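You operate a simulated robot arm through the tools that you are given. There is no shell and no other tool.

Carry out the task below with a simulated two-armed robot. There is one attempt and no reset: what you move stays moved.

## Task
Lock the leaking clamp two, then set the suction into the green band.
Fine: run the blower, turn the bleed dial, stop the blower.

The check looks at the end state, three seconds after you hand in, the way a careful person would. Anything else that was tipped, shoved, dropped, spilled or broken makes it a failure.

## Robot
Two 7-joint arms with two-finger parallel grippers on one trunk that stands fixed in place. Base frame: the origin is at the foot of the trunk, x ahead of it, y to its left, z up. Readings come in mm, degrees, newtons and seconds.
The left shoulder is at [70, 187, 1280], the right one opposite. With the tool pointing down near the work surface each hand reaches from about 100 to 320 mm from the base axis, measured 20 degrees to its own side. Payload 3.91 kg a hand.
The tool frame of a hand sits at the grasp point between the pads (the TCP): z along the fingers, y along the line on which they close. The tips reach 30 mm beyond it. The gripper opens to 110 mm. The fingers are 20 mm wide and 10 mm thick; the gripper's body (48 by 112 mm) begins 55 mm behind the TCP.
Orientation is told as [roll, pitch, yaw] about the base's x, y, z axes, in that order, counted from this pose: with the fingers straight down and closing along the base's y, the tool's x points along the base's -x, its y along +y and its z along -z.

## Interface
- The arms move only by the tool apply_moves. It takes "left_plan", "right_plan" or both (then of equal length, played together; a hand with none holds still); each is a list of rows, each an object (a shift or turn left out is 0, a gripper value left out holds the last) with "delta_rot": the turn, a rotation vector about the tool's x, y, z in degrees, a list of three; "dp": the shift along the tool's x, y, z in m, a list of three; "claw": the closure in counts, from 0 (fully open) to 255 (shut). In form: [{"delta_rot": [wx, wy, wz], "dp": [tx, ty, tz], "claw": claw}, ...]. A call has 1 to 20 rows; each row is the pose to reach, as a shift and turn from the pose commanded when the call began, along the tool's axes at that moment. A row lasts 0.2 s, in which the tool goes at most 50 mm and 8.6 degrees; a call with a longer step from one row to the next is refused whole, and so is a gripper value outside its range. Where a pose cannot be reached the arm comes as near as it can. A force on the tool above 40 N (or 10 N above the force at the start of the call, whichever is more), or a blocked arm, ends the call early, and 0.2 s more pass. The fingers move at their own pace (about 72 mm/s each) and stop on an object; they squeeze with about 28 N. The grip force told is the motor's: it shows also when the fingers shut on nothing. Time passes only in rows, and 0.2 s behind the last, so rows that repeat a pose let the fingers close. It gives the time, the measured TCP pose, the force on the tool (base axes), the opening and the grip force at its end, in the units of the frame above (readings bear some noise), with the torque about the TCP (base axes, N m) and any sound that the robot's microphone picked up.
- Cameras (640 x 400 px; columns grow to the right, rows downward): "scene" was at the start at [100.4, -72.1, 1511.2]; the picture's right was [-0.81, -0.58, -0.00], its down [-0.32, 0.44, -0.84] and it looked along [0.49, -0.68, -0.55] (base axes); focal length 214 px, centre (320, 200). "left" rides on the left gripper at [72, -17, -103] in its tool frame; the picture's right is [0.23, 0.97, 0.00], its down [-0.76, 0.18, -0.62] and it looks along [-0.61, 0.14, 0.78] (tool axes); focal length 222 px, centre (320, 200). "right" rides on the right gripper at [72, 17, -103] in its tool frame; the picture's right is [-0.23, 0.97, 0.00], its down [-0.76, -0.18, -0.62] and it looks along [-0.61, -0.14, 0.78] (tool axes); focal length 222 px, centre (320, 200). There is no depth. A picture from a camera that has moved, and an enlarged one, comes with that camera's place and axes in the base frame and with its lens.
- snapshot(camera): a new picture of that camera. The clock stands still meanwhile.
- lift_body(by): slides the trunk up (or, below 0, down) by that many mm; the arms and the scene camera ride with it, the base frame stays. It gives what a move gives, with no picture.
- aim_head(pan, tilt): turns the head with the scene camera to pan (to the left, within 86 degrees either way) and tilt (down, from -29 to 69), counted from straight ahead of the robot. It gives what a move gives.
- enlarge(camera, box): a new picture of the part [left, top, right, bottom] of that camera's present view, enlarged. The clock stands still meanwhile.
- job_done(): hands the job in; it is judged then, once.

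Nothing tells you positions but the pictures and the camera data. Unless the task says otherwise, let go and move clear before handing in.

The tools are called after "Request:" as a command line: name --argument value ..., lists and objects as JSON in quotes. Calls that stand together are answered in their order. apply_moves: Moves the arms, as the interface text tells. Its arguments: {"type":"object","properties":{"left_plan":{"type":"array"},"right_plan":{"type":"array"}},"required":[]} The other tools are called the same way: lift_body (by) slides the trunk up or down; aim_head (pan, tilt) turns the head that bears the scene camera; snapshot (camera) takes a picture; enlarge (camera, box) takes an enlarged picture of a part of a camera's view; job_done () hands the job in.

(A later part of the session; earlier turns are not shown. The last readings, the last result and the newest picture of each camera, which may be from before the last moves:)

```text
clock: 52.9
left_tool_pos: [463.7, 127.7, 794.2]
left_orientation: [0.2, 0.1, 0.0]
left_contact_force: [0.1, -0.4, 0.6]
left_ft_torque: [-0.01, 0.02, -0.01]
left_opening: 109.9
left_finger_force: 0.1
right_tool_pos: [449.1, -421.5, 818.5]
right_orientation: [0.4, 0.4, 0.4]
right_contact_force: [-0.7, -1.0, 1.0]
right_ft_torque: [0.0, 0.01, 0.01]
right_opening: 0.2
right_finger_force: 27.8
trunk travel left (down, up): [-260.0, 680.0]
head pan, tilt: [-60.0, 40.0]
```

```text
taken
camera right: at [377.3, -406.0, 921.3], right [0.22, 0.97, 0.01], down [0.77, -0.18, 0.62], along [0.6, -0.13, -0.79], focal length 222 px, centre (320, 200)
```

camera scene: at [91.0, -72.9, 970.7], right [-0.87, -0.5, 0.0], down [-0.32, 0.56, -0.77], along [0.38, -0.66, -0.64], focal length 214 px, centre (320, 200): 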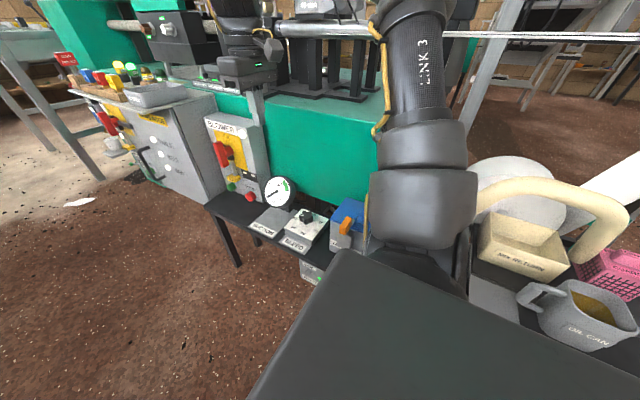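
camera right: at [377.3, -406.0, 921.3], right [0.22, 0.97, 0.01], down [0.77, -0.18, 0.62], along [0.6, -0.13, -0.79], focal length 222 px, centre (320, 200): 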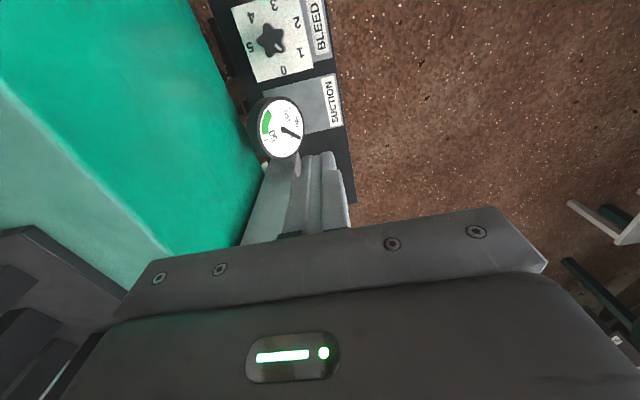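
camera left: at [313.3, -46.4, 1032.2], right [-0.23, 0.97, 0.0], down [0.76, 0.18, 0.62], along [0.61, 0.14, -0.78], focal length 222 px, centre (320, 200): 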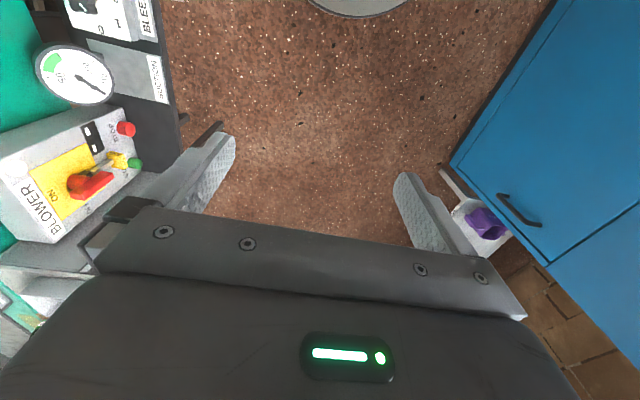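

The area is clear. I'll swing the right hand round to point at the panel (fingers forward-right and slightly down), out in the open space in front of the table.

Request:
apply_moves --right_plan '[{"delta_rot": [7.93, -1.26, -1.72], "dp": [-0.0168, 0.0102, 0.0242]}, {"delta_rot": [15.87, -2.51, -3.44], "dp": [-0.0336, 0.0203, 0.0484]}, {"delta_rot": [23.8, -3.77, -5.17], "dp": [-0.0503, 0.0305, 0.0727]}, {"delta_rot": [31.73, -5.02, -6.89], "dp": [-0.0671, 0.0407, 0.0969]}, {"delta_rot": [39.67, -6.28, -8.61], "dp": [-0.0839, 0.0508, 0.1211]}, {"delta_rot": [47.6, -7.53, -10.33], "dp": [-0.1007, 0.061, 0.1453]}, {"delta_rot": [55.53, -8.79, -12.06], "dp": [-0.1174, 0.0712, 0.1696]}, {"delta_rot": [63.47, -10.04, -13.78], "dp": [-0.1342, 0.0813, 0.1938]}, {"delta_rot": [71.4, -11.3, -15.5], "dp": [-0.151, 0.0915, 0.218]}, {"delta_rot": [71.4, -11.3, -15.5], "dp": [-0.151, 0.0915, 0.218]}]'

Request:
snapshot --camera "scene"

Request:
snapshot --camera "right"

```text
clock: 54.7
left_tool_pos: [462.7, 128.1, 794.4]
left_orientation: [0.0, 0.1, 0.1]
left_contact_force: [0.5, -0.8, -0.7]
left_ft_torque: [0.04, 0.05, 0.0]
left_opening: 110.0
left_finger_force: 0.0
right_tool_pos: [574.2, -558.8, 608.9]
right_orientation: [-59.5, -1.6, 18.7]
right_contact_force: [-9.0, 25.9, 10.8]
right_ft_torque: [-0.09, 0.1, -0.2]
right_opening: 0.1
right_finger_force: 28.2
right hand out of reach, approached as far as the arm can: row 2, 3, 4, 5, 6, 7, 8, 9
trunk travel left (down, up): [-260.0, 680.0]
head pan, tilt: [-60.0, 40.0]
stopped in row 9 (right hand): the force on the tool passed its limit at 141 N (the readings are from after the stop); the commanded pose is now the measured one
```

```text
taken
camera scene: at [89.5, -70.6, 971.4], right [-0.87, -0.5, 0.0], down [-0.32, 0.55, -0.77], along [0.38, -0.66, -0.64], focal length 214 px, centre (320, 200)
```

scene: 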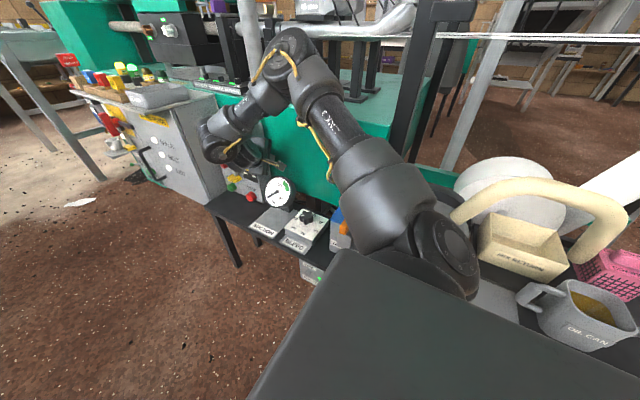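

```text
taken
camera right: at [472.2, -490.1, 643.9], right [0.08, 0.55, -0.83], down [0.56, 0.66, 0.49], along [0.82, -0.51, -0.26], focal length 222 px, centre (320, 200)
```

right: 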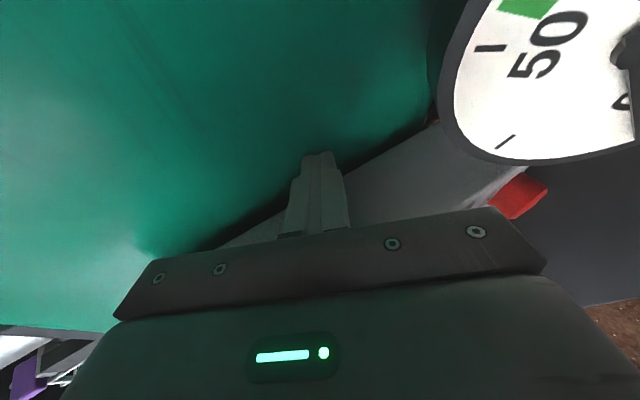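

The arm could not reach the pose I asked for and swung in towards the bench face between gauge and box, which was a costly surprise. I'll lift it straight up and clear before anything else, then check that nothing shifted.

Request:
apply_moves --right_plan '[{"dp": [-0.0016, -0.0148, -0.0142]}, {"dp": [-0.0026, -0.0393, -0.0319]}, {"dp": [-0.0026, -0.0738, -0.0522]}, {"dp": [-0.0026, -0.1083, -0.0725]}, {"dp": [-0.0026, -0.1083, -0.0725]}]'

Request:
snapshot --camera "scene"

Request:
snapshot --camera "right"

Request:
enlarge --camera "scene" --box '[190, 90, 370, 290]'

```text
clock: 55.1
left_tool_pos: [465.0, 127.2, 792.1]
left_orientation: [0.1, 0.0, 0.0]
left_contact_force: [-0.1, -0.2, -0.7]
left_ft_torque: [-0.03, -0.01, 0.0]
left_opening: 110.2
left_finger_force: 0.1
right_tool_pos: [572.9, -558.3, 609.0]
right_orientation: [-58.3, -1.5, 18.9]
right_contact_force: [7.2, 14.0, -4.8]
right_ft_torque: [0.27, -0.07, 0.26]
right_opening: 0.0
right_finger_force: 27.7
right hand out of reach, approached as far as the arm can: row 1
trunk travel left (down, up): [-260.0, 680.0]
head pan, tilt: [-60.0, 40.0]
stopped in row 1 (right hand): the force on the tool passed its limit at 51 N (the readings are from after the stop); the commanded pose is now the measured one
```

```text
taken
camera scene: at [92.5, -72.3, 970.4], right [-0.87, -0.5, 0.0], down [-0.32, 0.56, -0.77], along [0.38, -0.66, -0.64], focal length 214 px, centre (320, 200)
```

scene: 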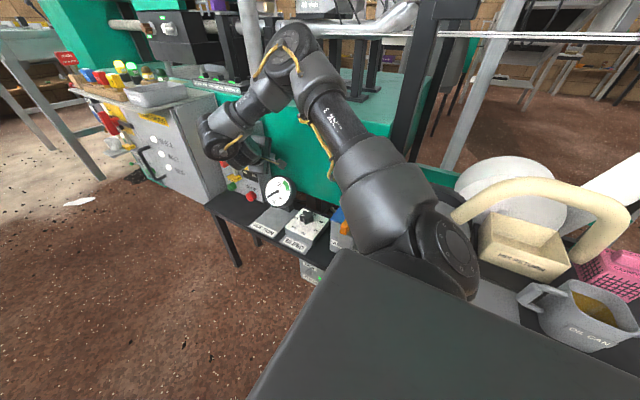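

```text
taken
camera right: at [472.2, -491.2, 646.8], right [0.07, 0.57, -0.82], down [0.57, 0.66, 0.5], along [0.82, -0.5, -0.27], focal length 222 px, centre (320, 200)
```

right: 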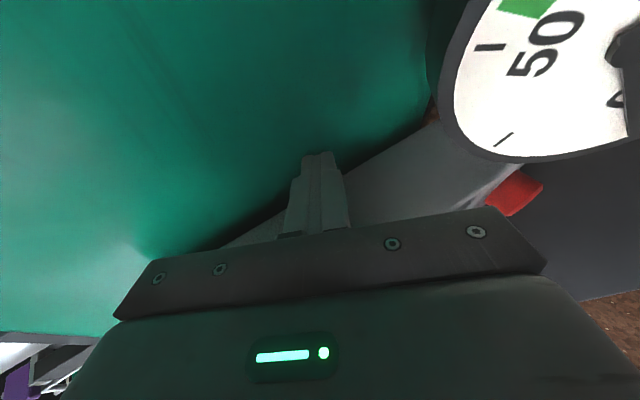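

```text
2.00 times, centred on (280, 190) of scene
camera zoom: at [92.5, -72.3, 970.4], right [-0.87, -0.5, 0.0], down [-0.32, 0.56, -0.77], along [0.38, -0.66, -0.64], focal length 429 px, centre (400, 220)
```

zoom: 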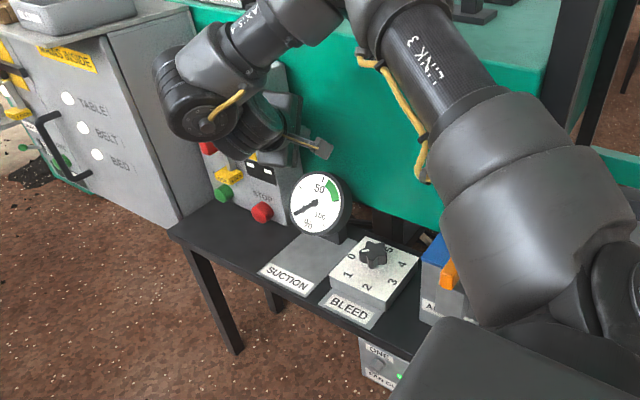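

Still held at the reach limit with the tip lightly on the bench face. I'll undo the tilt step by step while moving out and up, which reverses the way it came in.

Request:
apply_moves --right_plan '[{"delta_rot": [-6, 0, 0], "dp": [-0.0025, -0.0005, -0.009]}, {"delta_rot": [-12, 0, 0], "dp": [-0.0049, -0.0011, -0.0173]}, {"delta_rot": [-16, 0, 0], "dp": [-0.0113, -0.0081, -0.0439]}]'

Request:
snapshot --camera "right"

Request:
enlarge --camera "scene" --box '[190, 90, 370, 290]'

```text
clock: 55.9
left_tool_pos: [464.4, 127.6, 792.7]
left_orientation: [0.2, 0.0, -0.1]
left_contact_force: [0.6, 0.4, -0.5]
left_ft_torque: [-0.03, 0.0, 0.01]
left_opening: 110.0
left_finger_force: 0.0
right_tool_pos: [571.1, -526.7, 641.8]
right_orientation: [-42.4, -1.4, 18.8]
right_contact_force: [-0.7, -0.3, 0.4]
right_ft_torque: [0.01, 0.01, 0.02]
right_opening: 0.0
right_finger_force: 27.7
trunk travel left (down, up): [-260.0, 680.0]
head pan, tilt: [-60.0, 40.0]
```

```text
taken
camera right: at [473.3, -471.8, 703.7], right [0.0, 0.76, -0.65], down [0.62, 0.51, 0.6], along [0.79, -0.4, -0.47], focal length 222 px, centre (320, 200)
```

right: 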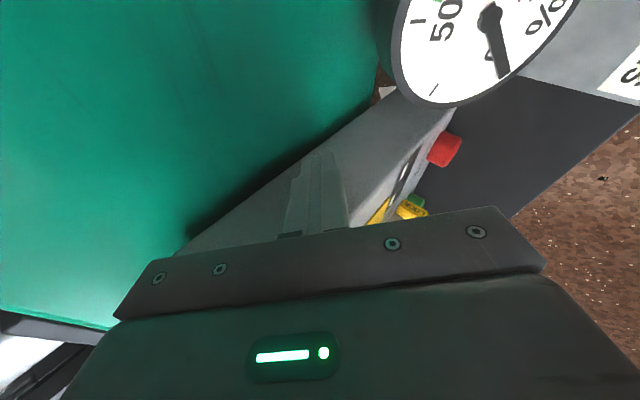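

```text
2.00 times, centred on (280, 190) of scene
camera zoom: at [90.7, -72.2, 970.7], right [-0.87, -0.5, 0.0], down [-0.32, 0.56, -0.77], along [0.38, -0.66, -0.64], focal length 429 px, centre (400, 220)
```

zoom: 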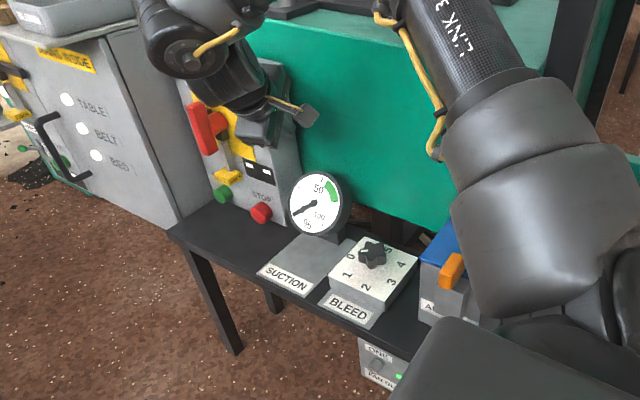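

The hand is free at [571, -527, 642] and the gauge, dial and box all look undisturbed. I'll move it out in front of the panel at its present tilt, in short checked steps.

Request:
apply_moves --right_plan '[{"dp": [-0.0129, 0.0212, -0.0329]}, {"dp": [-0.0258, 0.0424, -0.0658]}, {"dp": [-0.0258, 0.0424, -0.0658]}]'

```text
clock: 56.7
left_tool_pos: [465.5, 126.2, 793.4]
left_orientation: [0.2, 0.1, 0.0]
left_contact_force: [0.7, -0.3, -0.8]
left_ft_torque: [-0.02, -0.01, 0.01]
left_opening: 110.0
left_finger_force: 0.1
right_tool_pos: [558.5, -488.2, 650.4]
right_orientation: [-42.2, -1.6, 19.0]
right_contact_force: [0.0, -0.4, -0.1]
right_ft_torque: [-0.01, -0.02, 0.01]
right_opening: 0.0
right_finger_force: 28.5
right hand out of reach, approached as far as the arm can: row 1, 2, 3
trunk travel left (down, up): [-260.0, 680.0]
head pan, tilt: [-60.0, 40.0]
```

Request:
apply_moves --right_plan '[{"delta_rot": [-6, 0, 0], "dp": [-0.026, 0.0106, -0.0097]}, {"delta_rot": [-12, 0, 0], "dp": [-0.052, 0.0212, -0.0194]}, {"delta_rot": [-18, 0, 0], "dp": [-0.078, 0.0318, -0.0291]}, {"delta_rot": [-18, 0, 0], "dp": [-0.104, 0.0425, -0.0388]}, {"delta_rot": [-18, 0, 0], "dp": [-0.104, 0.0425, -0.0388]}]'

Request:
snapshot --camera "scene"

Request:
snapshot --camera "right"

```text
clock: 57.9
left_tool_pos: [463.6, 127.0, 793.3]
left_orientation: [0.0, 0.1, 0.0]
left_contact_force: [-0.1, 0.5, 0.3]
left_ft_torque: [0.0, -0.01, 0.02]
left_opening: 110.0
left_finger_force: 0.1
right_tool_pos: [598.8, -438.7, 640.2]
right_orientation: [-24.3, -1.7, 18.8]
right_contact_force: [-1.0, -0.5, 0.4]
right_ft_torque: [-0.01, -0.02, -0.01]
right_opening: 0.2
right_finger_force: 27.3
right hand out of reach, approached as far as the arm can: row 1, 2, 3, 4, 5
trunk travel left (down, up): [-260.0, 680.0]
head pan, tilt: [-60.0, 40.0]
```

```text
taken
camera scene: at [91.2, -72.8, 970.6], right [-0.87, -0.5, 0.0], down [-0.32, 0.56, -0.77], along [0.38, -0.66, -0.64], focal length 214 px, centre (320, 200)
```

scene: 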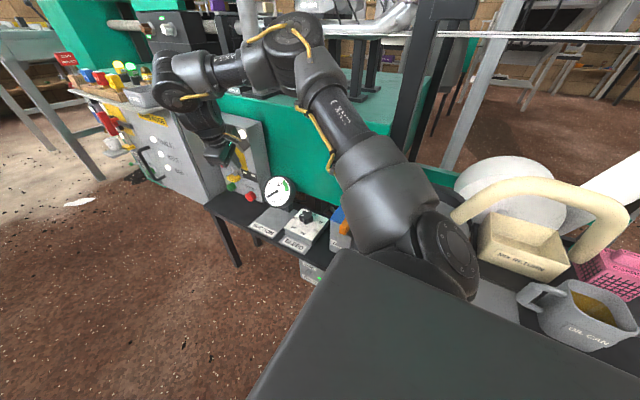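

```text
taken
camera right: at [510.1, -407.3, 724.1], right [-0.06, 0.92, -0.39], down [0.67, 0.33, 0.66], along [0.74, -0.23, -0.64], focal length 222 px, centre (320, 200)
```

right: 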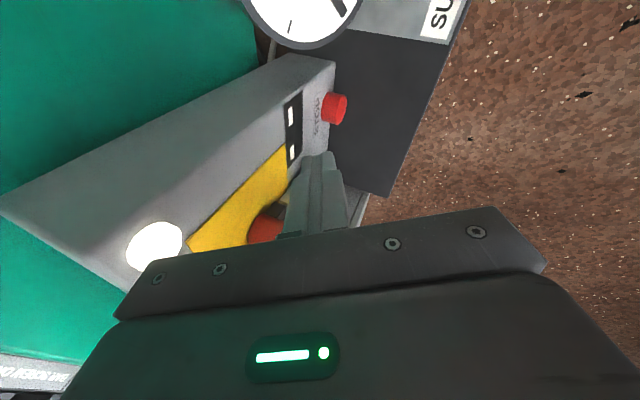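

Each time the arm moves towards the front it falls short. Pointing the hand more along +x (fingers along about [0.6, -0.75, -0.27]) should suit the arm better, so I'll try a small turn that way.

Request:
apply_moves --right_plan '[{"delta_rot": [7.3, -3.28, 0], "dp": [-0.015, 0.005, -0.002]}, {"delta_rot": [14.6, -6.56, 0], "dp": [-0.03, 0.0103, -0.0037]}, {"delta_rot": [14.6, -6.56, 0], "dp": [-0.03, 0.0103, -0.0037]}]'

```text
clock: 58.7
left_tool_pos: [464.8, 126.2, 793.4]
left_orientation: [0.0, 0.1, 0.0]
left_contact_force: [-0.6, -0.3, 0.2]
left_ft_torque: [0.01, -0.02, 0.0]
left_opening: 109.8
left_finger_force: 0.0
right_tool_pos: [613.1, -447.4, 631.8]
right_orientation: [-39.2, -7.2, 22.4]
right_contact_force: [-0.5, -0.8, 0.2]
right_ft_torque: [-0.01, 0.02, 0.01]
right_opening: 0.0
right_finger_force: 28.0
right hand out of reach, approached as far as the arm can: row 1, 2, 3
trunk travel left (down, up): [-260.0, 680.0]
head pan, tilt: [-60.0, 40.0]
```

Request:
apply_moves --right_plan '[{"delta_rot": [-6, 2.5, 0], "dp": [0, 0, -0.02]}, {"delta_rot": [-12, 5, 0], "dp": [0, 0, -0.04]}, {"delta_rot": [-12, 5, 0], "dp": [0, 0, -0.06]}]'

Request:
snapshot --camera "scene"

```text
clock: 59.5
left_tool_pos: [463.8, 126.7, 793.4]
left_orientation: [0.1, 0.1, 0.1]
left_contact_force: [0.1, -0.5, -1.0]
left_ft_torque: [0.0, -0.03, 0.02]
left_opening: 110.1
left_finger_force: 0.0
right_tool_pos: [579.7, -430.3, 668.7]
right_orientation: [-26.9, -3.2, 19.5]
right_contact_force: [0.2, 0.5, -0.4]
right_ft_torque: [-0.02, 0.0, 0.04]
right_opening: 0.1
right_finger_force: 28.3
right hand out of reach, approached as far as the arm can: row 1, 2, 3
trunk travel left (down, up): [-260.0, 680.0]
head pan, tilt: [-60.0, 40.0]
```

```text
taken
camera scene: at [90.8, -72.6, 970.7], right [-0.87, -0.5, 0.0], down [-0.32, 0.56, -0.77], along [0.38, -0.66, -0.64], focal length 214 px, centre (320, 200)
```

scene: 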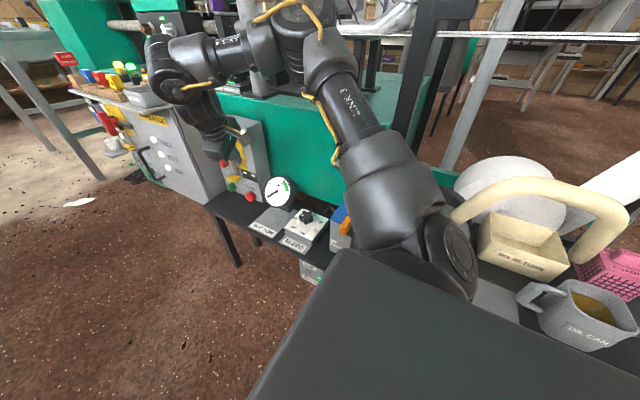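

Request:
apply_moves --right_plan '[{"dp": [-0.0317, -0.0145, -0.0135]}, {"dp": [-0.0634, -0.029, -0.027]}, {"dp": [-0.0951, -0.0435, -0.0405]}, {"dp": [-0.0951, -0.0435, -0.0405]}]'

Request:
snapshot --camera "scene"

```text
clock: 60.5
left_tool_pos: [464.3, 127.2, 793.5]
left_orientation: [0.0, 0.1, 0.0]
left_contact_force: [-1.1, 0.1, -0.7]
left_ft_torque: [-0.01, 0.0, 0.0]
left_opening: 109.9
left_finger_force: 0.0
right_tool_pos: [608.1, -470.7, 687.7]
right_orientation: [-27.0, -3.1, 19.6]
right_contact_force: [-0.2, 0.6, 0.4]
right_ft_torque: [0.04, -0.02, 0.04]
right_opening: 0.1
right_finger_force: 28.0
right hand out of reach, approached as far as the arm can: row 1, 2, 3, 4
trunk travel left (down, up): [-260.0, 680.0]
head pan, tilt: [-60.0, 40.0]
```

```text
taken
camera scene: at [91.1, -72.6, 970.7], right [-0.87, -0.5, 0.0], down [-0.32, 0.56, -0.77], along [0.38, -0.66, -0.64], focal length 214 px, centre (320, 200)
```

scene: 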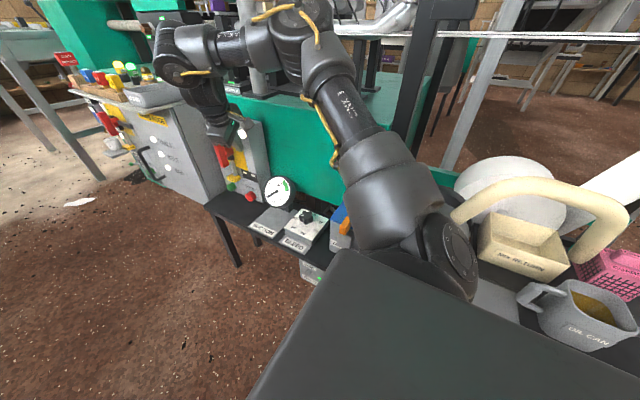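

The arm keeps hitting some joint limit here. I'll go back to the known free pose with the tool straight down and find out which single motion is limited.

Request:
apply_moves --right_plan '[{"delta_rot": [-7, 0, 0], "dp": [0.02, 0.02, -0.02]}, {"delta_rot": [-14, 0, 0], "dp": [0.045, 0.025, -0.045]}, {"delta_rot": [-21, 0, 3], "dp": [0.075, 0.02, -0.07]}, {"delta_rot": [-26, 0, 6], "dp": [0.105, 0.01, -0.09]}, {"delta_rot": [-26, 2, 12], "dp": [0.13, 0.0, -0.1]}, {"delta_rot": [-26, 2, 18], "dp": [0.145, -0.01, -0.1]}, {"delta_rot": [-26, 2, 18], "dp": [0.145, -0.01, -0.1]}]'

Request:
snapshot --camera "scene"

```text
clock: 62.1
left_tool_pos: [463.7, 126.7, 791.8]
left_orientation: [0.1, 0.1, 0.0]
left_contact_force: [-0.5, 0.7, -0.1]
left_ft_torque: [0.01, 0.02, -0.01]
left_opening: 110.0
left_finger_force: 0.0
right_tool_pos: [455.4, -484.3, 774.1]
right_orientation: [0.3, -5.0, 1.5]
right_contact_force: [-0.2, 0.1, -0.1]
right_ft_torque: [-0.02, 0.03, 0.0]
right_opening: 0.0
right_finger_force: 28.2
trunk travel left (down, up): [-260.0, 680.0]
head pan, tilt: [-60.0, 40.0]
```

```text
taken
camera scene: at [91.2, -72.7, 970.7], right [-0.87, -0.5, 0.0], down [-0.32, 0.56, -0.77], along [0.38, -0.66, -0.64], focal length 214 px, centre (320, 200)
```

scene: 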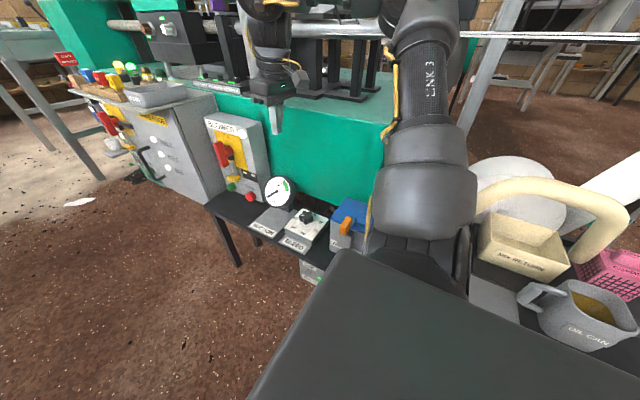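

Request:
apply_moves --right_plan '[{"delta_rot": [0, -4, 0], "dp": [-0.03, 0, 0]}, {"delta_rot": [0, -5, 0], "dp": [-0.06, 0, 0]}, {"delta_rot": [0, -5, 0], "dp": [-0.09, 0, 0]}, {"delta_rot": [0, -5, 0], "dp": [-0.09, 0, 0]}]'

```text
clock: 63.1
left_tool_pos: [463.7, 126.4, 794.7]
left_orientation: [0.1, 0.2, -0.1]
left_contact_force: [0.1, 0.7, 0.2]
left_ft_torque: [-0.03, -0.03, -0.02]
left_opening: 109.8
left_finger_force: 0.0
right_tool_pos: [545.8, -482.9, 782.4]
right_orientation: [0.3, -10.0, 1.6]
right_contact_force: [0.3, -0.4, -0.5]
right_ft_torque: [0.02, 0.02, -0.02]
right_opening: 0.1
right_finger_force: 27.8
trunk travel left (down, up): [-260.0, 680.0]
head pan, tilt: [-60.0, 40.0]
```

Pitching the fingers forward and extending works without a limit. I'll continue that way: forward, out in front of the panel, pitching up gradually.

Request:
apply_moves --right_plan '[{"delta_rot": [0, -8, 0], "dp": [-0.021, 0.02, 0.024]}, {"delta_rot": [0, -16, 0], "dp": [-0.042, 0.04, 0.048]}, {"delta_rot": [0, -16, 0], "dp": [-0.042, 0.04, 0.048]}]'

```text
clock: 63.9
left_tool_pos: [464.4, 126.4, 793.5]
left_orientation: [0.1, 0.1, 0.0]
left_contact_force: [0.7, 0.8, 0.5]
left_ft_torque: [0.0, -0.03, -0.01]
left_opening: 109.8
left_finger_force: 0.1
right_tool_pos: [595.5, -439.3, 741.7]
right_orientation: [0.6, -26.1, 1.3]
right_contact_force: [0.5, 0.0, 0.0]
right_ft_torque: [-0.04, 0.0, -0.01]
right_opening: 0.0
right_finger_force: 28.1
trunk travel left (down, up): [-260.0, 680.0]
head pan, tilt: [-60.0, 40.0]
```

Request:
apply_moves --right_plan '[{"delta_rot": [2.92, -4.68, 4.09], "dp": [0, 0.01, 0.025]}, {"delta_rot": [5.84, -9.35, 8.17], "dp": [0, 0.02, 0.05]}, {"delta_rot": [8.75, -14.0, 12.26], "dp": [0, 0.03, 0.075]}, {"delta_rot": [11.67, -18.7, 16.34], "dp": [-0.001, 0.04, 0.1]}, {"delta_rot": [11.67, -18.7, 16.34], "dp": [-0.001, 0.04, 0.1]}]'

Request:
snapshot --camera "scene"

Request:
snapshot --camera "right"

```text
clock: 65.1
left_tool_pos: [463.4, 127.2, 792.8]
left_orientation: [0.1, 0.2, 0.0]
left_contact_force: [-0.3, -0.5, 0.0]
left_ft_torque: [-0.04, 0.01, 0.01]
left_opening: 110.0
left_finger_force: 0.1
right_tool_pos: [637.0, -397.6, 652.7]
right_orientation: [0.5, -44.8, -18.8]
right_contact_force: [-0.7, -0.4, 0.3]
right_ft_torque: [0.03, 0.04, -0.05]
right_opening: 0.0
right_finger_force: 28.6
trunk travel left (down, up): [-260.0, 680.0]
head pan, tilt: [-60.0, 40.0]
```

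```text
taken
camera scene: at [91.0, -72.9, 970.7], right [-0.87, -0.5, 0.0], down [-0.32, 0.56, -0.77], along [0.38, -0.66, -0.64], focal length 214 px, centre (320, 200)
```

scene: 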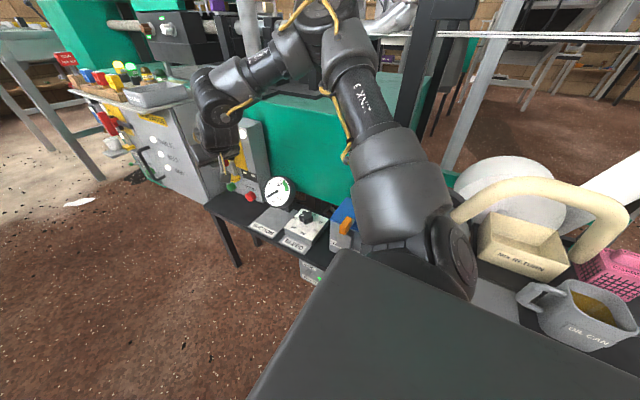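

```text
taken
camera right: at [524.0, -343.2, 674.8], right [0.46, 0.87, 0.17], down [0.04, -0.21, 0.98], along [0.89, -0.44, -0.13], focal length 222 px, centre (320, 200)
```

right: 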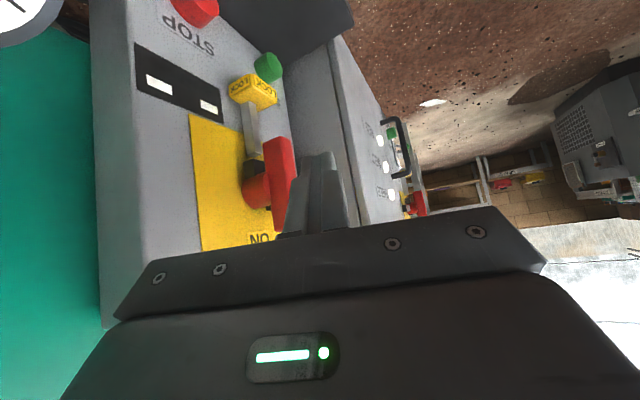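

That orientation works freely, and the right camera now shows START and STOP well: START ≈ [739, -490, 460], STOP ≈ [646, -495, 456]. I'll continue turning and lowering towards a stand-off in front of START.

Request:
apply_moves --right_plan '[{"delta_rot": [5.42, -3.36, 4.56], "dp": [0.0098, 0.0051, 0.0339]}, {"delta_rot": [10.83, -6.71, 9.12], "dp": [0.0197, 0.0101, 0.0679]}, {"delta_rot": [16.25, -10.07, 13.68], "dp": [0.0295, 0.0152, 0.1018]}, {"delta_rot": [16.25, -10.07, 13.68], "dp": [0.0295, 0.0152, 0.1018]}]'

Request:
snapshot --camera "right"

Request:
snapshot --camera "scene"

```text
clock: 66.2
left_tool_pos: [466.2, 124.8, 791.8]
left_orientation: [0.2, 0.3, -0.3]
left_contact_force: [-0.1, -0.1, -0.6]
left_ft_torque: [0.04, 0.03, -0.01]
left_opening: 109.8
left_finger_force: 0.1
right_tool_pos: [732.3, -454.7, 611.9]
right_orientation: [1.2, -54.5, -39.5]
right_contact_force: [12.9, 28.8, -4.9]
right_ft_torque: [-0.9, -0.01, -0.76]
right_opening: 0.0
right_finger_force: 27.9
right hand out of reach, approached as far as the arm can: row 2, 3, 4
trunk travel left (down, up): [-260.0, 680.0]
head pan, tilt: [-60.0, 40.0]
stopped in row 4 (right hand): the force on the tool passed its limit at 42 N (the readings are from after the stop); the commanded pose is now the measured one
```

```text
taken
camera right: at [642.4, -363.3, 613.3], right [0.71, 0.68, 0.2], down [-0.17, -0.11, 0.98], along [0.69, -0.73, 0.04], focal length 222 px, centre (320, 200)
```

right: 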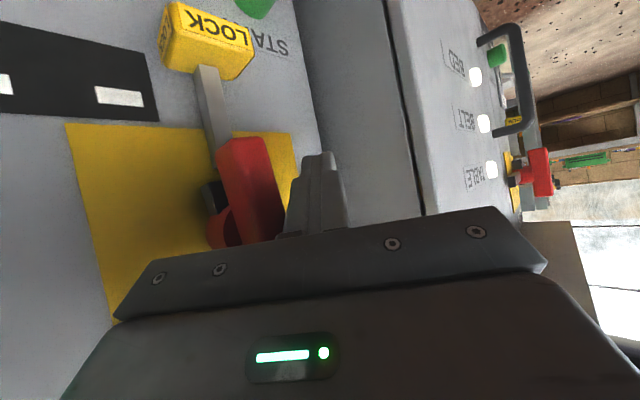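

```text
taken
camera scene: at [92.8, -71.0, 970.7], right [-0.86, -0.5, 0.0], down [-0.32, 0.55, -0.77], along [0.38, -0.66, -0.64], focal length 214 px, centre (320, 200)
```

scene: 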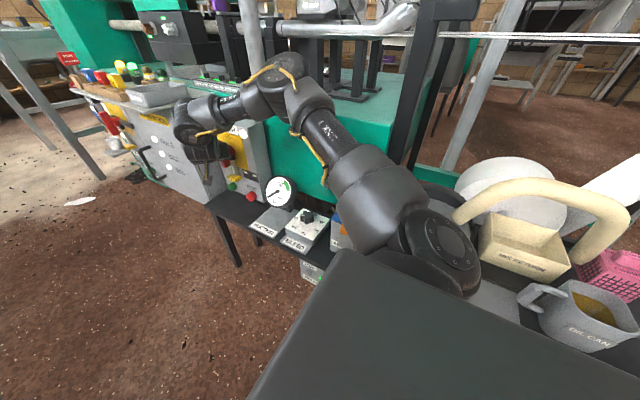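

Again limited: the hand drifted right and touched the red switch handle. I'll swing it away by turning about the wrist (which stays put), then check the handle.

Request:
apply_moves --right_plan '[{"delta_rot": [-5.42, 3.36, -4.56], "dp": [0.0171, 0.0217, -0.0044]}, {"delta_rot": [-10.83, 6.71, -9.12], "dp": [0.0342, 0.0433, -0.0089]}, {"delta_rot": [-16.25, 10.07, -13.68], "dp": [0.0513, 0.065, -0.0133]}, {"delta_rot": [-16.25, 10.07, -13.68], "dp": [0.0513, 0.065, -0.0133]}]'

Request:
snapshot --camera "right"

Request:
enlarge --camera "scene" --box '[180, 90, 340, 250]'

```text
clock: 67.2
left_tool_pos: [464.8, 124.2, 794.0]
left_orientation: [0.1, 0.1, -0.3]
left_contact_force: [0.1, -0.1, -0.6]
left_ft_torque: [-0.01, 0.0, 0.0]
left_opening: 110.1
left_finger_force: 0.1
right_tool_pos: [738.1, -384.7, 578.3]
right_orientation: [1.0, -44.6, -18.3]
right_contact_force: [0.1, 0.9, 0.6]
right_ft_torque: [0.02, 0.01, 0.0]
right_opening: 0.1
right_finger_force: 27.7
trunk travel left (down, up): [-260.0, 680.0]
head pan, tilt: [-60.0, 40.0]
```

```text
taken
camera right: at [624.6, -331.1, 600.6], right [0.45, 0.88, 0.17], down [0.04, -0.21, 0.98], along [0.89, -0.43, -0.13], focal length 222 px, centre (320, 200)
```

right: 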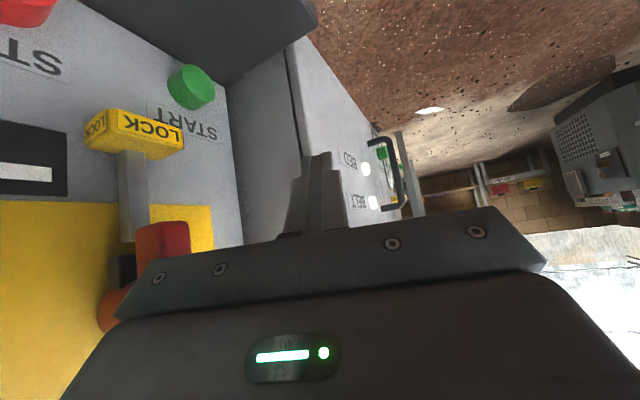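

```text
2.50 times, centred on (260, 170) of scene
camera zoom: at [91.1, -72.7, 970.7], right [-0.87, -0.5, 0.0], down [-0.32, 0.56, -0.77], along [0.38, -0.66, -0.64], focal length 536 px, centre (470, 275)
```

zoom: 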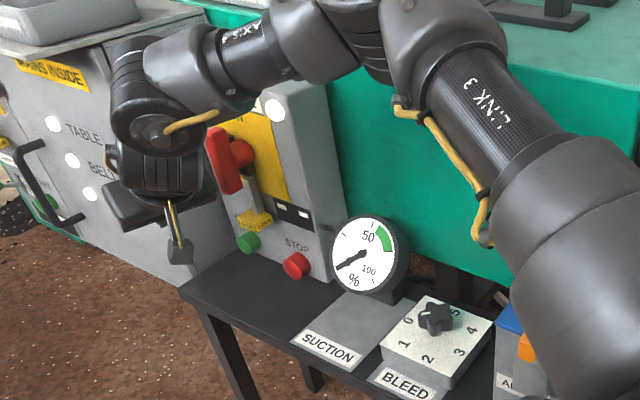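

The handle is unchanged (still vertical) and the hand is free at [738, -385, 578], right in front of START's column. I'll test how far it can move outward from the panel here.

Request:
apply_moves --right_plan '[{"dp": [0.004, 0.019, -0.005]}, {"dp": [0.008, 0.038, -0.009]}, {"dp": [0.008, 0.038, -0.009]}]'

```text
clock: 68.0
left_tool_pos: [465.2, 125.2, 794.0]
left_orientation: [0.2, 0.1, -0.3]
left_contact_force: [-0.2, 0.7, 0.1]
left_ft_torque: [0.01, 0.0, 0.0]
left_opening: 110.1
left_finger_force: 0.0
right_tool_pos: [723.0, -356.8, 587.4]
right_orientation: [0.9, -44.6, -18.4]
right_contact_force: [-0.4, -1.1, 0.3]
right_ft_torque: [-0.01, -0.01, 0.0]
right_opening: 0.0
right_finger_force: 28.1
right hand out of reach, approached as far as the arm can: row 1, 2, 3
trunk travel left (down, up): [-260.0, 680.0]
head pan, tilt: [-60.0, 40.0]
```

The inward limit seems to loosen when the hand is lower relative to the shoulder. I'll raise the trunk 130 mm (the hand rises too, into free space) and retry from there.

Request:
lift_body --by 150

Request:
apply_moves --right_plan '[{"dp": [-0.028, 0, 0.028]}, {"dp": [-0.03, 0.01, 0.055]}, {"dp": [-0.03, 0.02, 0.055]}]'

```text
clock: 69.8
left_tool_pos: [465.5, 125.4, 942.8]
left_orientation: [0.1, 0.0, -0.2]
left_contact_force: [0.5, -0.3, -0.7]
left_ft_torque: [-0.01, 0.01, 0.01]
left_opening: 109.9
left_finger_force: 0.0
right_tool_pos: [723.7, -357.3, 737.6]
right_orientation: [0.9, -44.6, -18.4]
right_contact_force: [0.4, 0.3, -0.1]
right_ft_torque: [0.03, 0.04, 0.04]
right_opening: 0.0
right_finger_force: 28.3
trunk travel left (down, up): [-410.0, 530.0]
head pan, tilt: [-60.0, 40.0]
```

```text
clock: 70.6
left_tool_pos: [464.6, 125.4, 942.6]
left_orientation: [0.1, 0.0, -0.3]
left_contact_force: [0.7, 0.6, 0.0]
left_ft_torque: [0.02, -0.01, 0.0]
left_opening: 109.6
left_finger_force: 0.0
right_tool_pos: [745.1, -385.7, 739.3]
right_orientation: [1.0, -44.5, -18.4]
right_contact_force: [-0.8, 0.7, -0.3]
right_ft_torque: [-0.03, 0.0, 0.01]
right_opening: 0.0
right_finger_force: 28.0
right hand out of reach, approached as far as the arm can: row 1, 2, 3
trunk travel left (down, up): [-410.0, 530.0]
head pan, tilt: [-60.0, 40.0]
```

Request:
apply_moves --right_plan '[{"dp": [0.02, 0.006, 0.0175]}, {"dp": [0.04, 0.0125, 0.035]}, {"dp": [0.0607, 0.019, 0.0526]}, {"dp": [0.0607, 0.019, 0.0526]}]'

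```text
clock: 71.6
left_tool_pos: [463.0, 125.0, 942.5]
left_orientation: [0.1, 0.1, -0.3]
left_contact_force: [1.1, 0.4, -0.5]
left_ft_torque: [0.0, 0.01, 0.02]
left_opening: 109.9
left_finger_force: 0.1
right_tool_pos: [715.4, -384.0, 687.2]
right_orientation: [1.1, -44.6, -18.4]
right_contact_force: [1.0, 0.3, -0.6]
right_ft_torque: [-0.01, 0.0, 0.01]
right_opening: 0.1
right_finger_force: 27.9
right hand out of reach, approached as far as the arm can: row 1, 2, 3, 4
trunk travel left (down, up): [-410.0, 530.0]
head pan, tilt: [-60.0, 40.0]
```

The right arm can't come far enough inward to face START safely. I'll park the right hand up and back, then try the left arm, whose natural direction points straight at the panel.

Request:
apply_moves --right_plan '[{"delta_rot": [-1.07, 4.29, -2.08], "dp": [0.0008, -0.0183, -0.0346]}, {"delta_rot": [-2.14, 8.58, -4.15], "dp": [0.0016, -0.0366, -0.0693]}, {"delta_rot": [-3.21, 12.9, -6.23], "dp": [0.0024, -0.0549, -0.1039]}, {"delta_rot": [-4.29, 17.2, -8.3], "dp": [0.0032, -0.0732, -0.1385]}, {"delta_rot": [-5.36, 21.4, -10.4], "dp": [0.0039, -0.0915, -0.1731]}, {"delta_rot": [-6.43, 25.7, -12.5], "dp": [0.0047, -0.1098, -0.2078]}, {"delta_rot": [-7.5, 30.0, -14.5], "dp": [0.0055, -0.1281, -0.2424]}, {"delta_rot": [-8.57, 34.3, -16.6], "dp": [0.0063, -0.1464, -0.277]}, {"delta_rot": [-8.57, 34.3, -16.6], "dp": [0.0063, -0.1464, -0.277]}]'

Request:
apply_moves --left_plan '[{"delta_rot": [1.16, -6.6, 3.2], "dp": [-0.026, -0.025, 0.001]}, {"delta_rot": [2.33, -13.2, 6.4], "dp": [-0.052, -0.05, 0.002]}, {"delta_rot": [3.49, -19.8, 9.6], "dp": [-0.078, -0.075, 0.003]}, {"delta_rot": [3.49, -19.8, 9.6], "dp": [-0.078, -0.075, 0.003]}]'

```text
clock: 73.6
left_tool_pos: [465.2, 124.7, 943.3]
left_orientation: [0.1, 0.1, -0.2]
left_contact_force: [0.7, -0.1, -0.2]
left_ft_torque: [0.0, 0.0, -0.03]
left_opening: 109.8
left_finger_force: 0.1
right_tool_pos: [480.4, -468.4, 879.0]
right_orientation: [0.7, -10.1, 0.5]
right_contact_force: [-0.8, -1.2, -0.4]
right_ft_torque: [0.0, 0.0, 0.0]
right_opening: 0.0
right_finger_force: 28.1
trunk travel left (down, up): [-410.0, 530.0]
head pan, tilt: [-60.0, 40.0]
```

```text
clock: 74.6
left_tool_pos: [539.5, 45.7, 939.0]
left_orientation: [-1.9, -20.0, -9.4]
left_contact_force: [0.3, -1.0, -0.1]
left_ft_torque: [-0.01, 0.02, 0.01]
left_opening: 110.2
left_finger_force: 0.1
left hand out of reach, approached as far as the arm can: row 3, 4
right_tool_pos: [481.0, -466.6, 879.7]
right_orientation: [0.6, -10.3, 0.5]
right_contact_force: [0.5, 0.1, -0.3]
right_ft_torque: [-0.02, -0.04, -0.01]
right_opening: 0.2
right_finger_force: 27.8
trunk travel left (down, up): [-410.0, 530.0]
head pan, tilt: [-60.0, 40.0]
```

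Left arm is near a limit only while its wrist is high. I'll bring it lower and point it further towards the panel, in open space, and see whether the limit eases.

Request:
apply_moves --left_plan '[{"delta_rot": [2.1, -6.2, 3.3], "dp": [0.0026, -0.019, 0.031]}, {"delta_rot": [4.2, -12.4, 6.6], "dp": [0.0051, -0.0379, 0.062]}, {"delta_rot": [6.3, -18.7, 10.0], "dp": [0.0077, -0.0568, 0.093]}, {"delta_rot": [8.45, -24.9, 13.3], "dp": [0.0102, -0.0757, 0.124]}, {"delta_rot": [8.45, -24.9, 13.3], "dp": [0.0102, -0.0757, 0.124]}]'

Request:
aim_head --pan -20 --tilt 45

Request:
snapshot --camera "scene"

Request:
snapshot --camera "left"

```text
clock: 75.8
left_tool_pos: [550.2, -45.1, 821.8]
left_orientation: [-2.3, -45.6, -24.0]
left_contact_force: [0.3, -0.9, -0.2]
left_ft_torque: [0.01, 0.03, -0.01]
left_opening: 110.2
left_finger_force: 0.0
left hand out of reach, approached as far as the arm can: row 4, 5
right_tool_pos: [479.3, -468.0, 880.1]
right_orientation: [0.6, -10.3, 0.5]
right_contact_force: [0.3, 0.0, 0.6]
right_ft_torque: [-0.02, 0.01, -0.02]
right_opening: 0.0
right_finger_force: 27.6
trunk travel left (down, up): [-410.0, 530.0]
head pan, tilt: [-60.0, 40.0]
```

```text
clock: 76.8
left_tool_pos: [550.7, -43.6, 822.7]
left_orientation: [-2.2, -45.4, -23.9]
left_contact_force: [-0.3, 0.6, -0.3]
left_ft_torque: [0.01, 0.02, 0.03]
left_opening: 110.1
left_finger_force: 0.1
right_tool_pos: [480.7, -466.5, 878.7]
right_orientation: [0.8, -10.2, 0.5]
right_contact_force: [0.2, -1.0, 0.5]
right_ft_torque: [-0.02, -0.03, 0.02]
right_opening: 0.0
right_finger_force: 28.0
trunk travel left (down, up): [-410.0, 530.0]
head pan, tilt: [-20.0, 45.0]
```

```text
taken
camera scene: at [125.1, -27.2, 1113.4], right [-0.34, -0.94, 0.0], down [-0.66, 0.24, -0.71], along [0.66, -0.24, -0.71], focal length 214 px, centre (320, 200)
```

scene: 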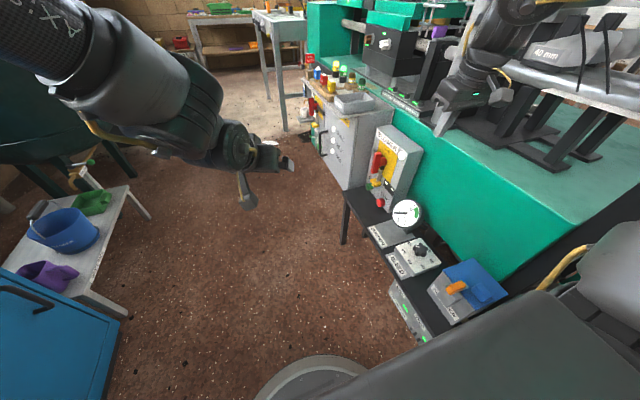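

```text
taken
camera left: at [430.9, -5.9, 843.6], right [0.27, 0.94, -0.19], down [0.17, 0.15, 0.97], along [0.95, -0.3, -0.12], focal length 222 px, centre (320, 200)
```

left: 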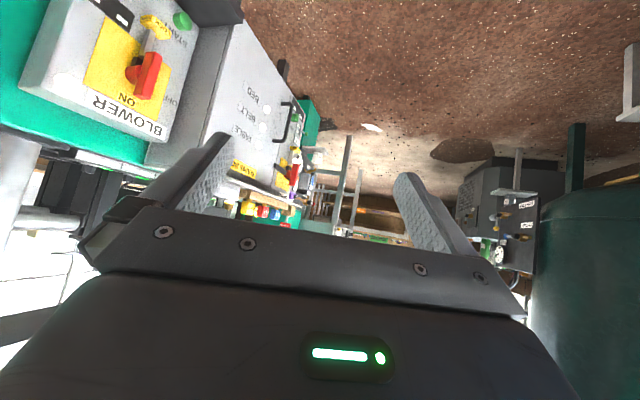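

Left arm only resists moving outward; towards the panel it may be free. I'll test that with a half-way move in open space above the panel, keeping clear of the parked right hand.

Request:
apply_moves --left_plan '[{"delta_rot": [1.84, -2.92, 1.05], "dp": [-0.0213, -0.0283, 0.0138]}, {"delta_rot": [3.68, -5.84, 2.1], "dp": [-0.0425, -0.0566, 0.0276]}, {"delta_rot": [5.52, -8.76, 3.15], "dp": [-0.0638, -0.0848, 0.0414]}, {"delta_rot": [7.36, -11.68, 4.2], "dp": [-0.0851, -0.1131, 0.0552]}, {"delta_rot": [9.2, -14.6, 5.25], "dp": [-0.1064, -0.1414, 0.069]}, {"delta_rot": [9.2, -14.6, 5.25], "dp": [-0.1064, -0.1414, 0.069]}]'

Request:
snapshot --camera "scene"

Request:
snapshot --camera "left"

```text
clock: 78.4
left_tool_pos: [574.7, -155.0, 914.8]
left_orientation: [-16.2, -62.3, -18.4]
left_contact_force: [-0.2, 0.1, 0.4]
left_ft_torque: [0.03, 0.01, 0.01]
left_opening: 109.8
left_finger_force: 0.1
left hand out of reach, approached as far as the arm can: row 3, 4, 5, 6
right_tool_pos: [481.3, -468.0, 880.0]
right_orientation: [0.7, -10.2, 0.4]
right_contact_force: [0.5, -0.2, -0.1]
right_ft_torque: [0.0, -0.01, -0.01]
right_opening: 0.0
right_finger_force: 28.2
trunk travel left (down, up): [-410.0, 530.0]
head pan, tilt: [-20.0, 45.0]
stopped in row 6 (left hand): the arm was blocked; the commanded pose is now the measured one
```

```text
taken
camera scene: at [124.9, -26.8, 1113.4], right [-0.34, -0.94, 0.0], down [-0.66, 0.24, -0.71], along [0.66, -0.24, -0.71], focal length 214 px, centre (320, 200)
```

scene: 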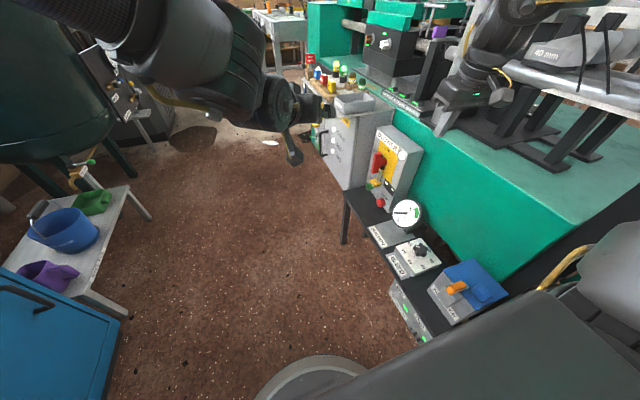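

```text
taken
camera left: at [458.8, -102.6, 899.1], right [0.42, 0.85, -0.33], down [-0.02, 0.37, 0.93], along [0.91, -0.39, 0.17], focal length 222 px, centre (320, 200)
```

left: 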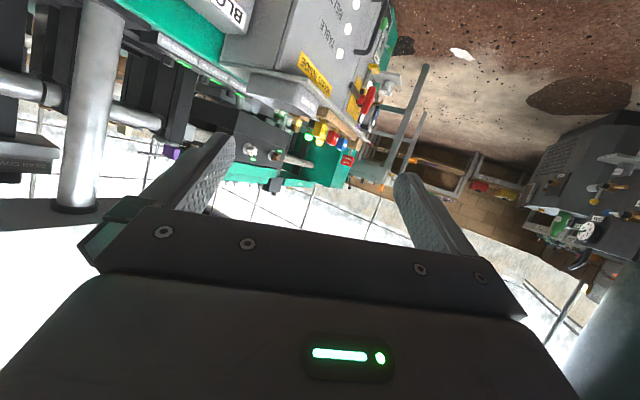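

The left forearm got blocked, most likely against the head, because its elbow is high. I'll bring it back the way it came, to its earlier free posture.

Request:
apply_moves --left_plan '[{"delta_rot": [-2.9, 4.3, 0.2], "dp": [0.0274, 0.0226, -0.0088]}, {"delta_rot": [-5.8, 8.6, 0.45], "dp": [0.0548, 0.0452, -0.0176]}, {"delta_rot": [-8.6, 12.8, 0.7], "dp": [0.0821, 0.0677, -0.0263]}, {"delta_rot": [-11.5, 17.1, 0.9], "dp": [0.1095, 0.0903, -0.0351]}, {"delta_rot": [-11.5, 17.1, 0.9], "dp": [0.1095, 0.0903, -0.0351]}]'

Request:
aim_head --pan 30 --tilt 10

Request:
snapshot --camera "scene"

```text
clock: 79.6
left_tool_pos: [548.6, -46.1, 820.6]
left_orientation: [0.4, -45.2, -24.4]
left_contact_force: [-0.9, -0.4, -0.8]
left_ft_torque: [0.02, 0.01, 0.02]
left_opening: 110.3
left_finger_force: 0.2
right_tool_pos: [480.5, -468.2, 879.8]
right_orientation: [0.6, -10.1, 0.5]
right_contact_force: [0.5, 0.3, -0.7]
right_ft_torque: [0.02, 0.01, 0.0]
right_opening: 0.0
right_finger_force: 27.9
trunk travel left (down, up): [-410.0, 530.0]
head pan, tilt: [-20.0, 45.0]
```

```text
clock: 80.8
left_tool_pos: [547.8, -44.2, 820.4]
left_orientation: [0.4, -45.4, -24.4]
left_contact_force: [0.2, 0.1, -0.6]
left_ft_torque: [-0.01, -0.02, -0.03]
left_opening: 109.7
left_finger_force: 0.0
right_tool_pos: [480.4, -469.1, 877.9]
right_orientation: [0.8, -10.2, 0.4]
right_contact_force: [-0.2, -1.0, -0.3]
right_ft_torque: [0.01, -0.04, -0.01]
right_opening: 0.0
right_finger_force: 27.8
trunk travel left (down, up): [-410.0, 530.0]
head pan, tilt: [30.0, 10.0]
```

```text
taken
camera scene: at [129.2, 47.2, 1168.3], right [0.5, -0.87, 0.0], down [-0.15, -0.09, -0.98], along [0.85, 0.49, -0.17], focal length 214 px, centre (320, 200)
```

scene: 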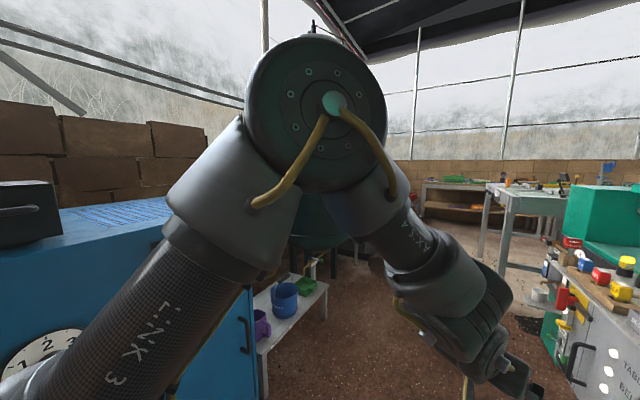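

The picture shows both arms keep their elbows high and out, which explains the limits. For START I'll use a flat diagonal approach with the right hand, set up high in free space and then brought down by lowering the trunk in front of the gauge. First leg now.

Request:
apply_moves --right_plan '[{"delta_rot": [1.28, -5.92, 2.74], "dp": [-0.0173, 0.0104, 0.01]}, {"delta_rot": [2.57, -11.84, 5.48], "dp": [-0.0346, 0.0208, 0.02]}, {"delta_rot": [3.85, -17.76, 8.22], "dp": [-0.0519, 0.0312, 0.03]}, {"delta_rot": [5.14, -23.68, 10.96], "dp": [-0.0692, 0.0416, 0.04]}, {"delta_rot": [6.42, -29.6, 13.7], "dp": [-0.0865, 0.052, 0.05]}, {"delta_rot": [6.42, -29.6, 13.7], "dp": [-0.0865, 0.052, 0.05]}]'

```text
clock: 82.2
left_tool_pos: [549.4, -45.8, 822.4]
left_orientation: [0.5, -45.3, -24.4]
left_contact_force: [-0.2, 0.2, -0.1]
left_ft_torque: [-0.01, 0.01, 0.0]
left_opening: 110.0
left_finger_force: 0.1
right_tool_pos: [573.3, -414.2, 846.2]
right_orientation: [0.9, -39.9, -14.9]
right_contact_force: [0.4, -0.3, 1.5]
right_ft_torque: [-0.04, 0.01, 0.02]
right_opening: 0.1
right_finger_force: 27.9
trunk travel left (down, up): [-410.0, 530.0]
head pan, tilt: [30.0, 10.0]
```

Request:
apply_moves --right_plan '[{"delta_rot": [3.76, -4.25, 2.83], "dp": [0.0048, -0.0046, -0.0012]}, {"delta_rot": [7.52, -8.5, 5.67], "dp": [0.0096, -0.0093, -0.0024]}, {"delta_rot": [11.28, -12.75, 8.5], "dp": [0.0145, -0.0139, -0.0036]}, {"delta_rot": [11.28, -12.75, 8.5], "dp": [0.0145, -0.0139, -0.0036]}]'

```text
clock: 83.2
left_tool_pos: [546.9, -42.5, 821.2]
left_orientation: [0.2, -45.3, -24.4]
left_contact_force: [-0.5, 1.1, 0.0]
left_ft_torque: [-0.03, -0.01, -0.02]
left_opening: 109.7
left_finger_force: 0.0
right_tool_pos: [583.6, -463.2, 847.7]
right_orientation: [-1.8, -52.8, -26.6]
right_contact_force: [-0.1, 1.2, 0.8]
right_ft_torque: [-0.02, 0.02, -0.03]
right_opening: 0.0
right_finger_force: 27.6
right hand out of reach, approached as far as the arm can: row 2, 3, 4
trunk travel left (down, up): [-410.0, 530.0]
head pan, tilt: [30.0, 10.0]
```

That start pose is too folded. I'll test the pressing orientation itself (pitch -69, yaw -43) at the same pose relative to the shoulder, up in free space above the box.

Request:
apply_moves --right_plan '[{"delta_rot": [3.6, -4.0, 2.0], "dp": [-0.0173, 0.0132, 0.0256]}, {"delta_rot": [7.2, -8.05, 4.0], "dp": [-0.0345, 0.0265, 0.0513]}, {"delta_rot": [10.8, -12.1, 6.0], "dp": [-0.0518, 0.0397, 0.0769]}, {"delta_rot": [14.4, -16.1, 8.0], "dp": [-0.069, 0.0529, 0.1025]}, {"delta_rot": [14.4, -16.1, 8.0], "dp": [-0.069, 0.0529, 0.1025]}]'

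Request:
aim_head --pan -40 --tilt 35

Request:
snapshot --camera "scene"

```text
clock: 84.4
left_tool_pos: [548.4, -45.5, 820.5]
left_orientation: [0.5, -45.3, -24.5]
left_contact_force: [-0.7, 0.8, -0.5]
left_ft_torque: [0.01, 0.02, 0.0]
left_opening: 110.2
left_finger_force: 0.0
right_tool_pos: [727.1, -487.8, 842.7]
right_orientation: [-3.0, -69.1, -41.8]
right_contact_force: [-0.5, -0.2, 0.2]
right_ft_torque: [0.01, 0.03, 0.03]
right_opening: 0.0
right_finger_force: 27.6
right hand out of reach, approached as far as the arm can: row 1, 2, 3, 4, 5
trunk travel left (down, up): [-410.0, 530.0]
head pan, tilt: [30.0, 10.0]
```

```text
clock: 85.8
left_tool_pos: [548.6, -44.2, 820.1]
left_orientation: [0.4, -45.3, -24.4]
left_contact_force: [0.3, -0.3, -0.5]
left_ft_torque: [-0.02, 0.0, 0.0]
left_opening: 109.8
left_finger_force: 0.1
right_tool_pos: [728.1, -486.1, 841.7]
right_orientation: [-3.3, -69.1, -41.6]
right_contact_force: [0.4, -0.1, 0.1]
right_ft_torque: [0.0, 0.0, -0.02]
right_opening: 0.3
right_finger_force: 27.7
trunk travel left (down, up): [-410.0, 530.0]
head pan, tilt: [-40.0, 35.0]
```

```text
taken
camera scene: at [116.2, -55.7, 1128.2], right [-0.64, -0.77, 0.0], down [-0.44, 0.37, -0.82], along [0.63, -0.53, -0.57], focal length 214 px, centre (320, 200)
```

scene: 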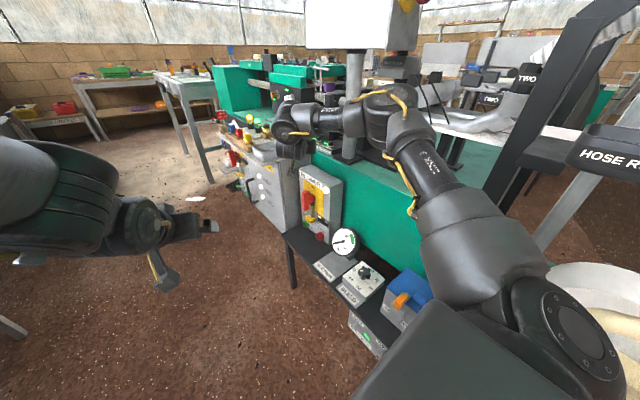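

The reachable set is 15–20 mm short of that pose. A better way: open the gripper and press START sideways with the finger nearest the panel, hand nearly parallel to it (yaw about -10°), passing under the padlock. First I'll back out to the free pose in front.

Request:
apply_moves --right_plan '[{"delta_rot": [-4.4, 4.7, -2.6], "dp": [0.0164, 0.001, -0.0208], "claw": 255}, {"delta_rot": [-8.8, 9.4, -5.2], "dp": [0.0327, 0.0021, -0.0416]}, {"delta_rot": [-13.3, 14.0, -7.9], "dp": [0.0491, 0.0031, -0.0624]}, {"delta_rot": [-17.7, 18.7, -10.5], "dp": [0.0654, 0.0042, -0.0832]}, {"delta_rot": [-22.1, 23.4, -13.1], "dp": [0.0818, 0.0052, -0.104]}, {"delta_rot": [-22.1, 23.4, -13.1], "dp": [0.0818, 0.0052, -0.104]}]'

```text
clock: 87.2
left_tool_pos: [549.2, -44.7, 819.2]
left_orientation: [0.4, -45.2, -24.4]
left_contact_force: [0.2, -0.6, 0.3]
left_ft_torque: [-0.01, -0.01, 0.01]
left_opening: 110.1
left_finger_force: 0.1
right_tool_pos: [641.9, -394.6, 804.1]
right_orientation: [-0.1, -45.0, -19.2]
right_contact_force: [-0.1, 0.0, -0.6]
right_ft_torque: [0.01, 0.01, -0.02]
right_opening: 0.0
right_finger_force: 27.8
trunk travel left (down, up): [-410.0, 530.0]
head pan, tilt: [-40.0, 35.0]
```

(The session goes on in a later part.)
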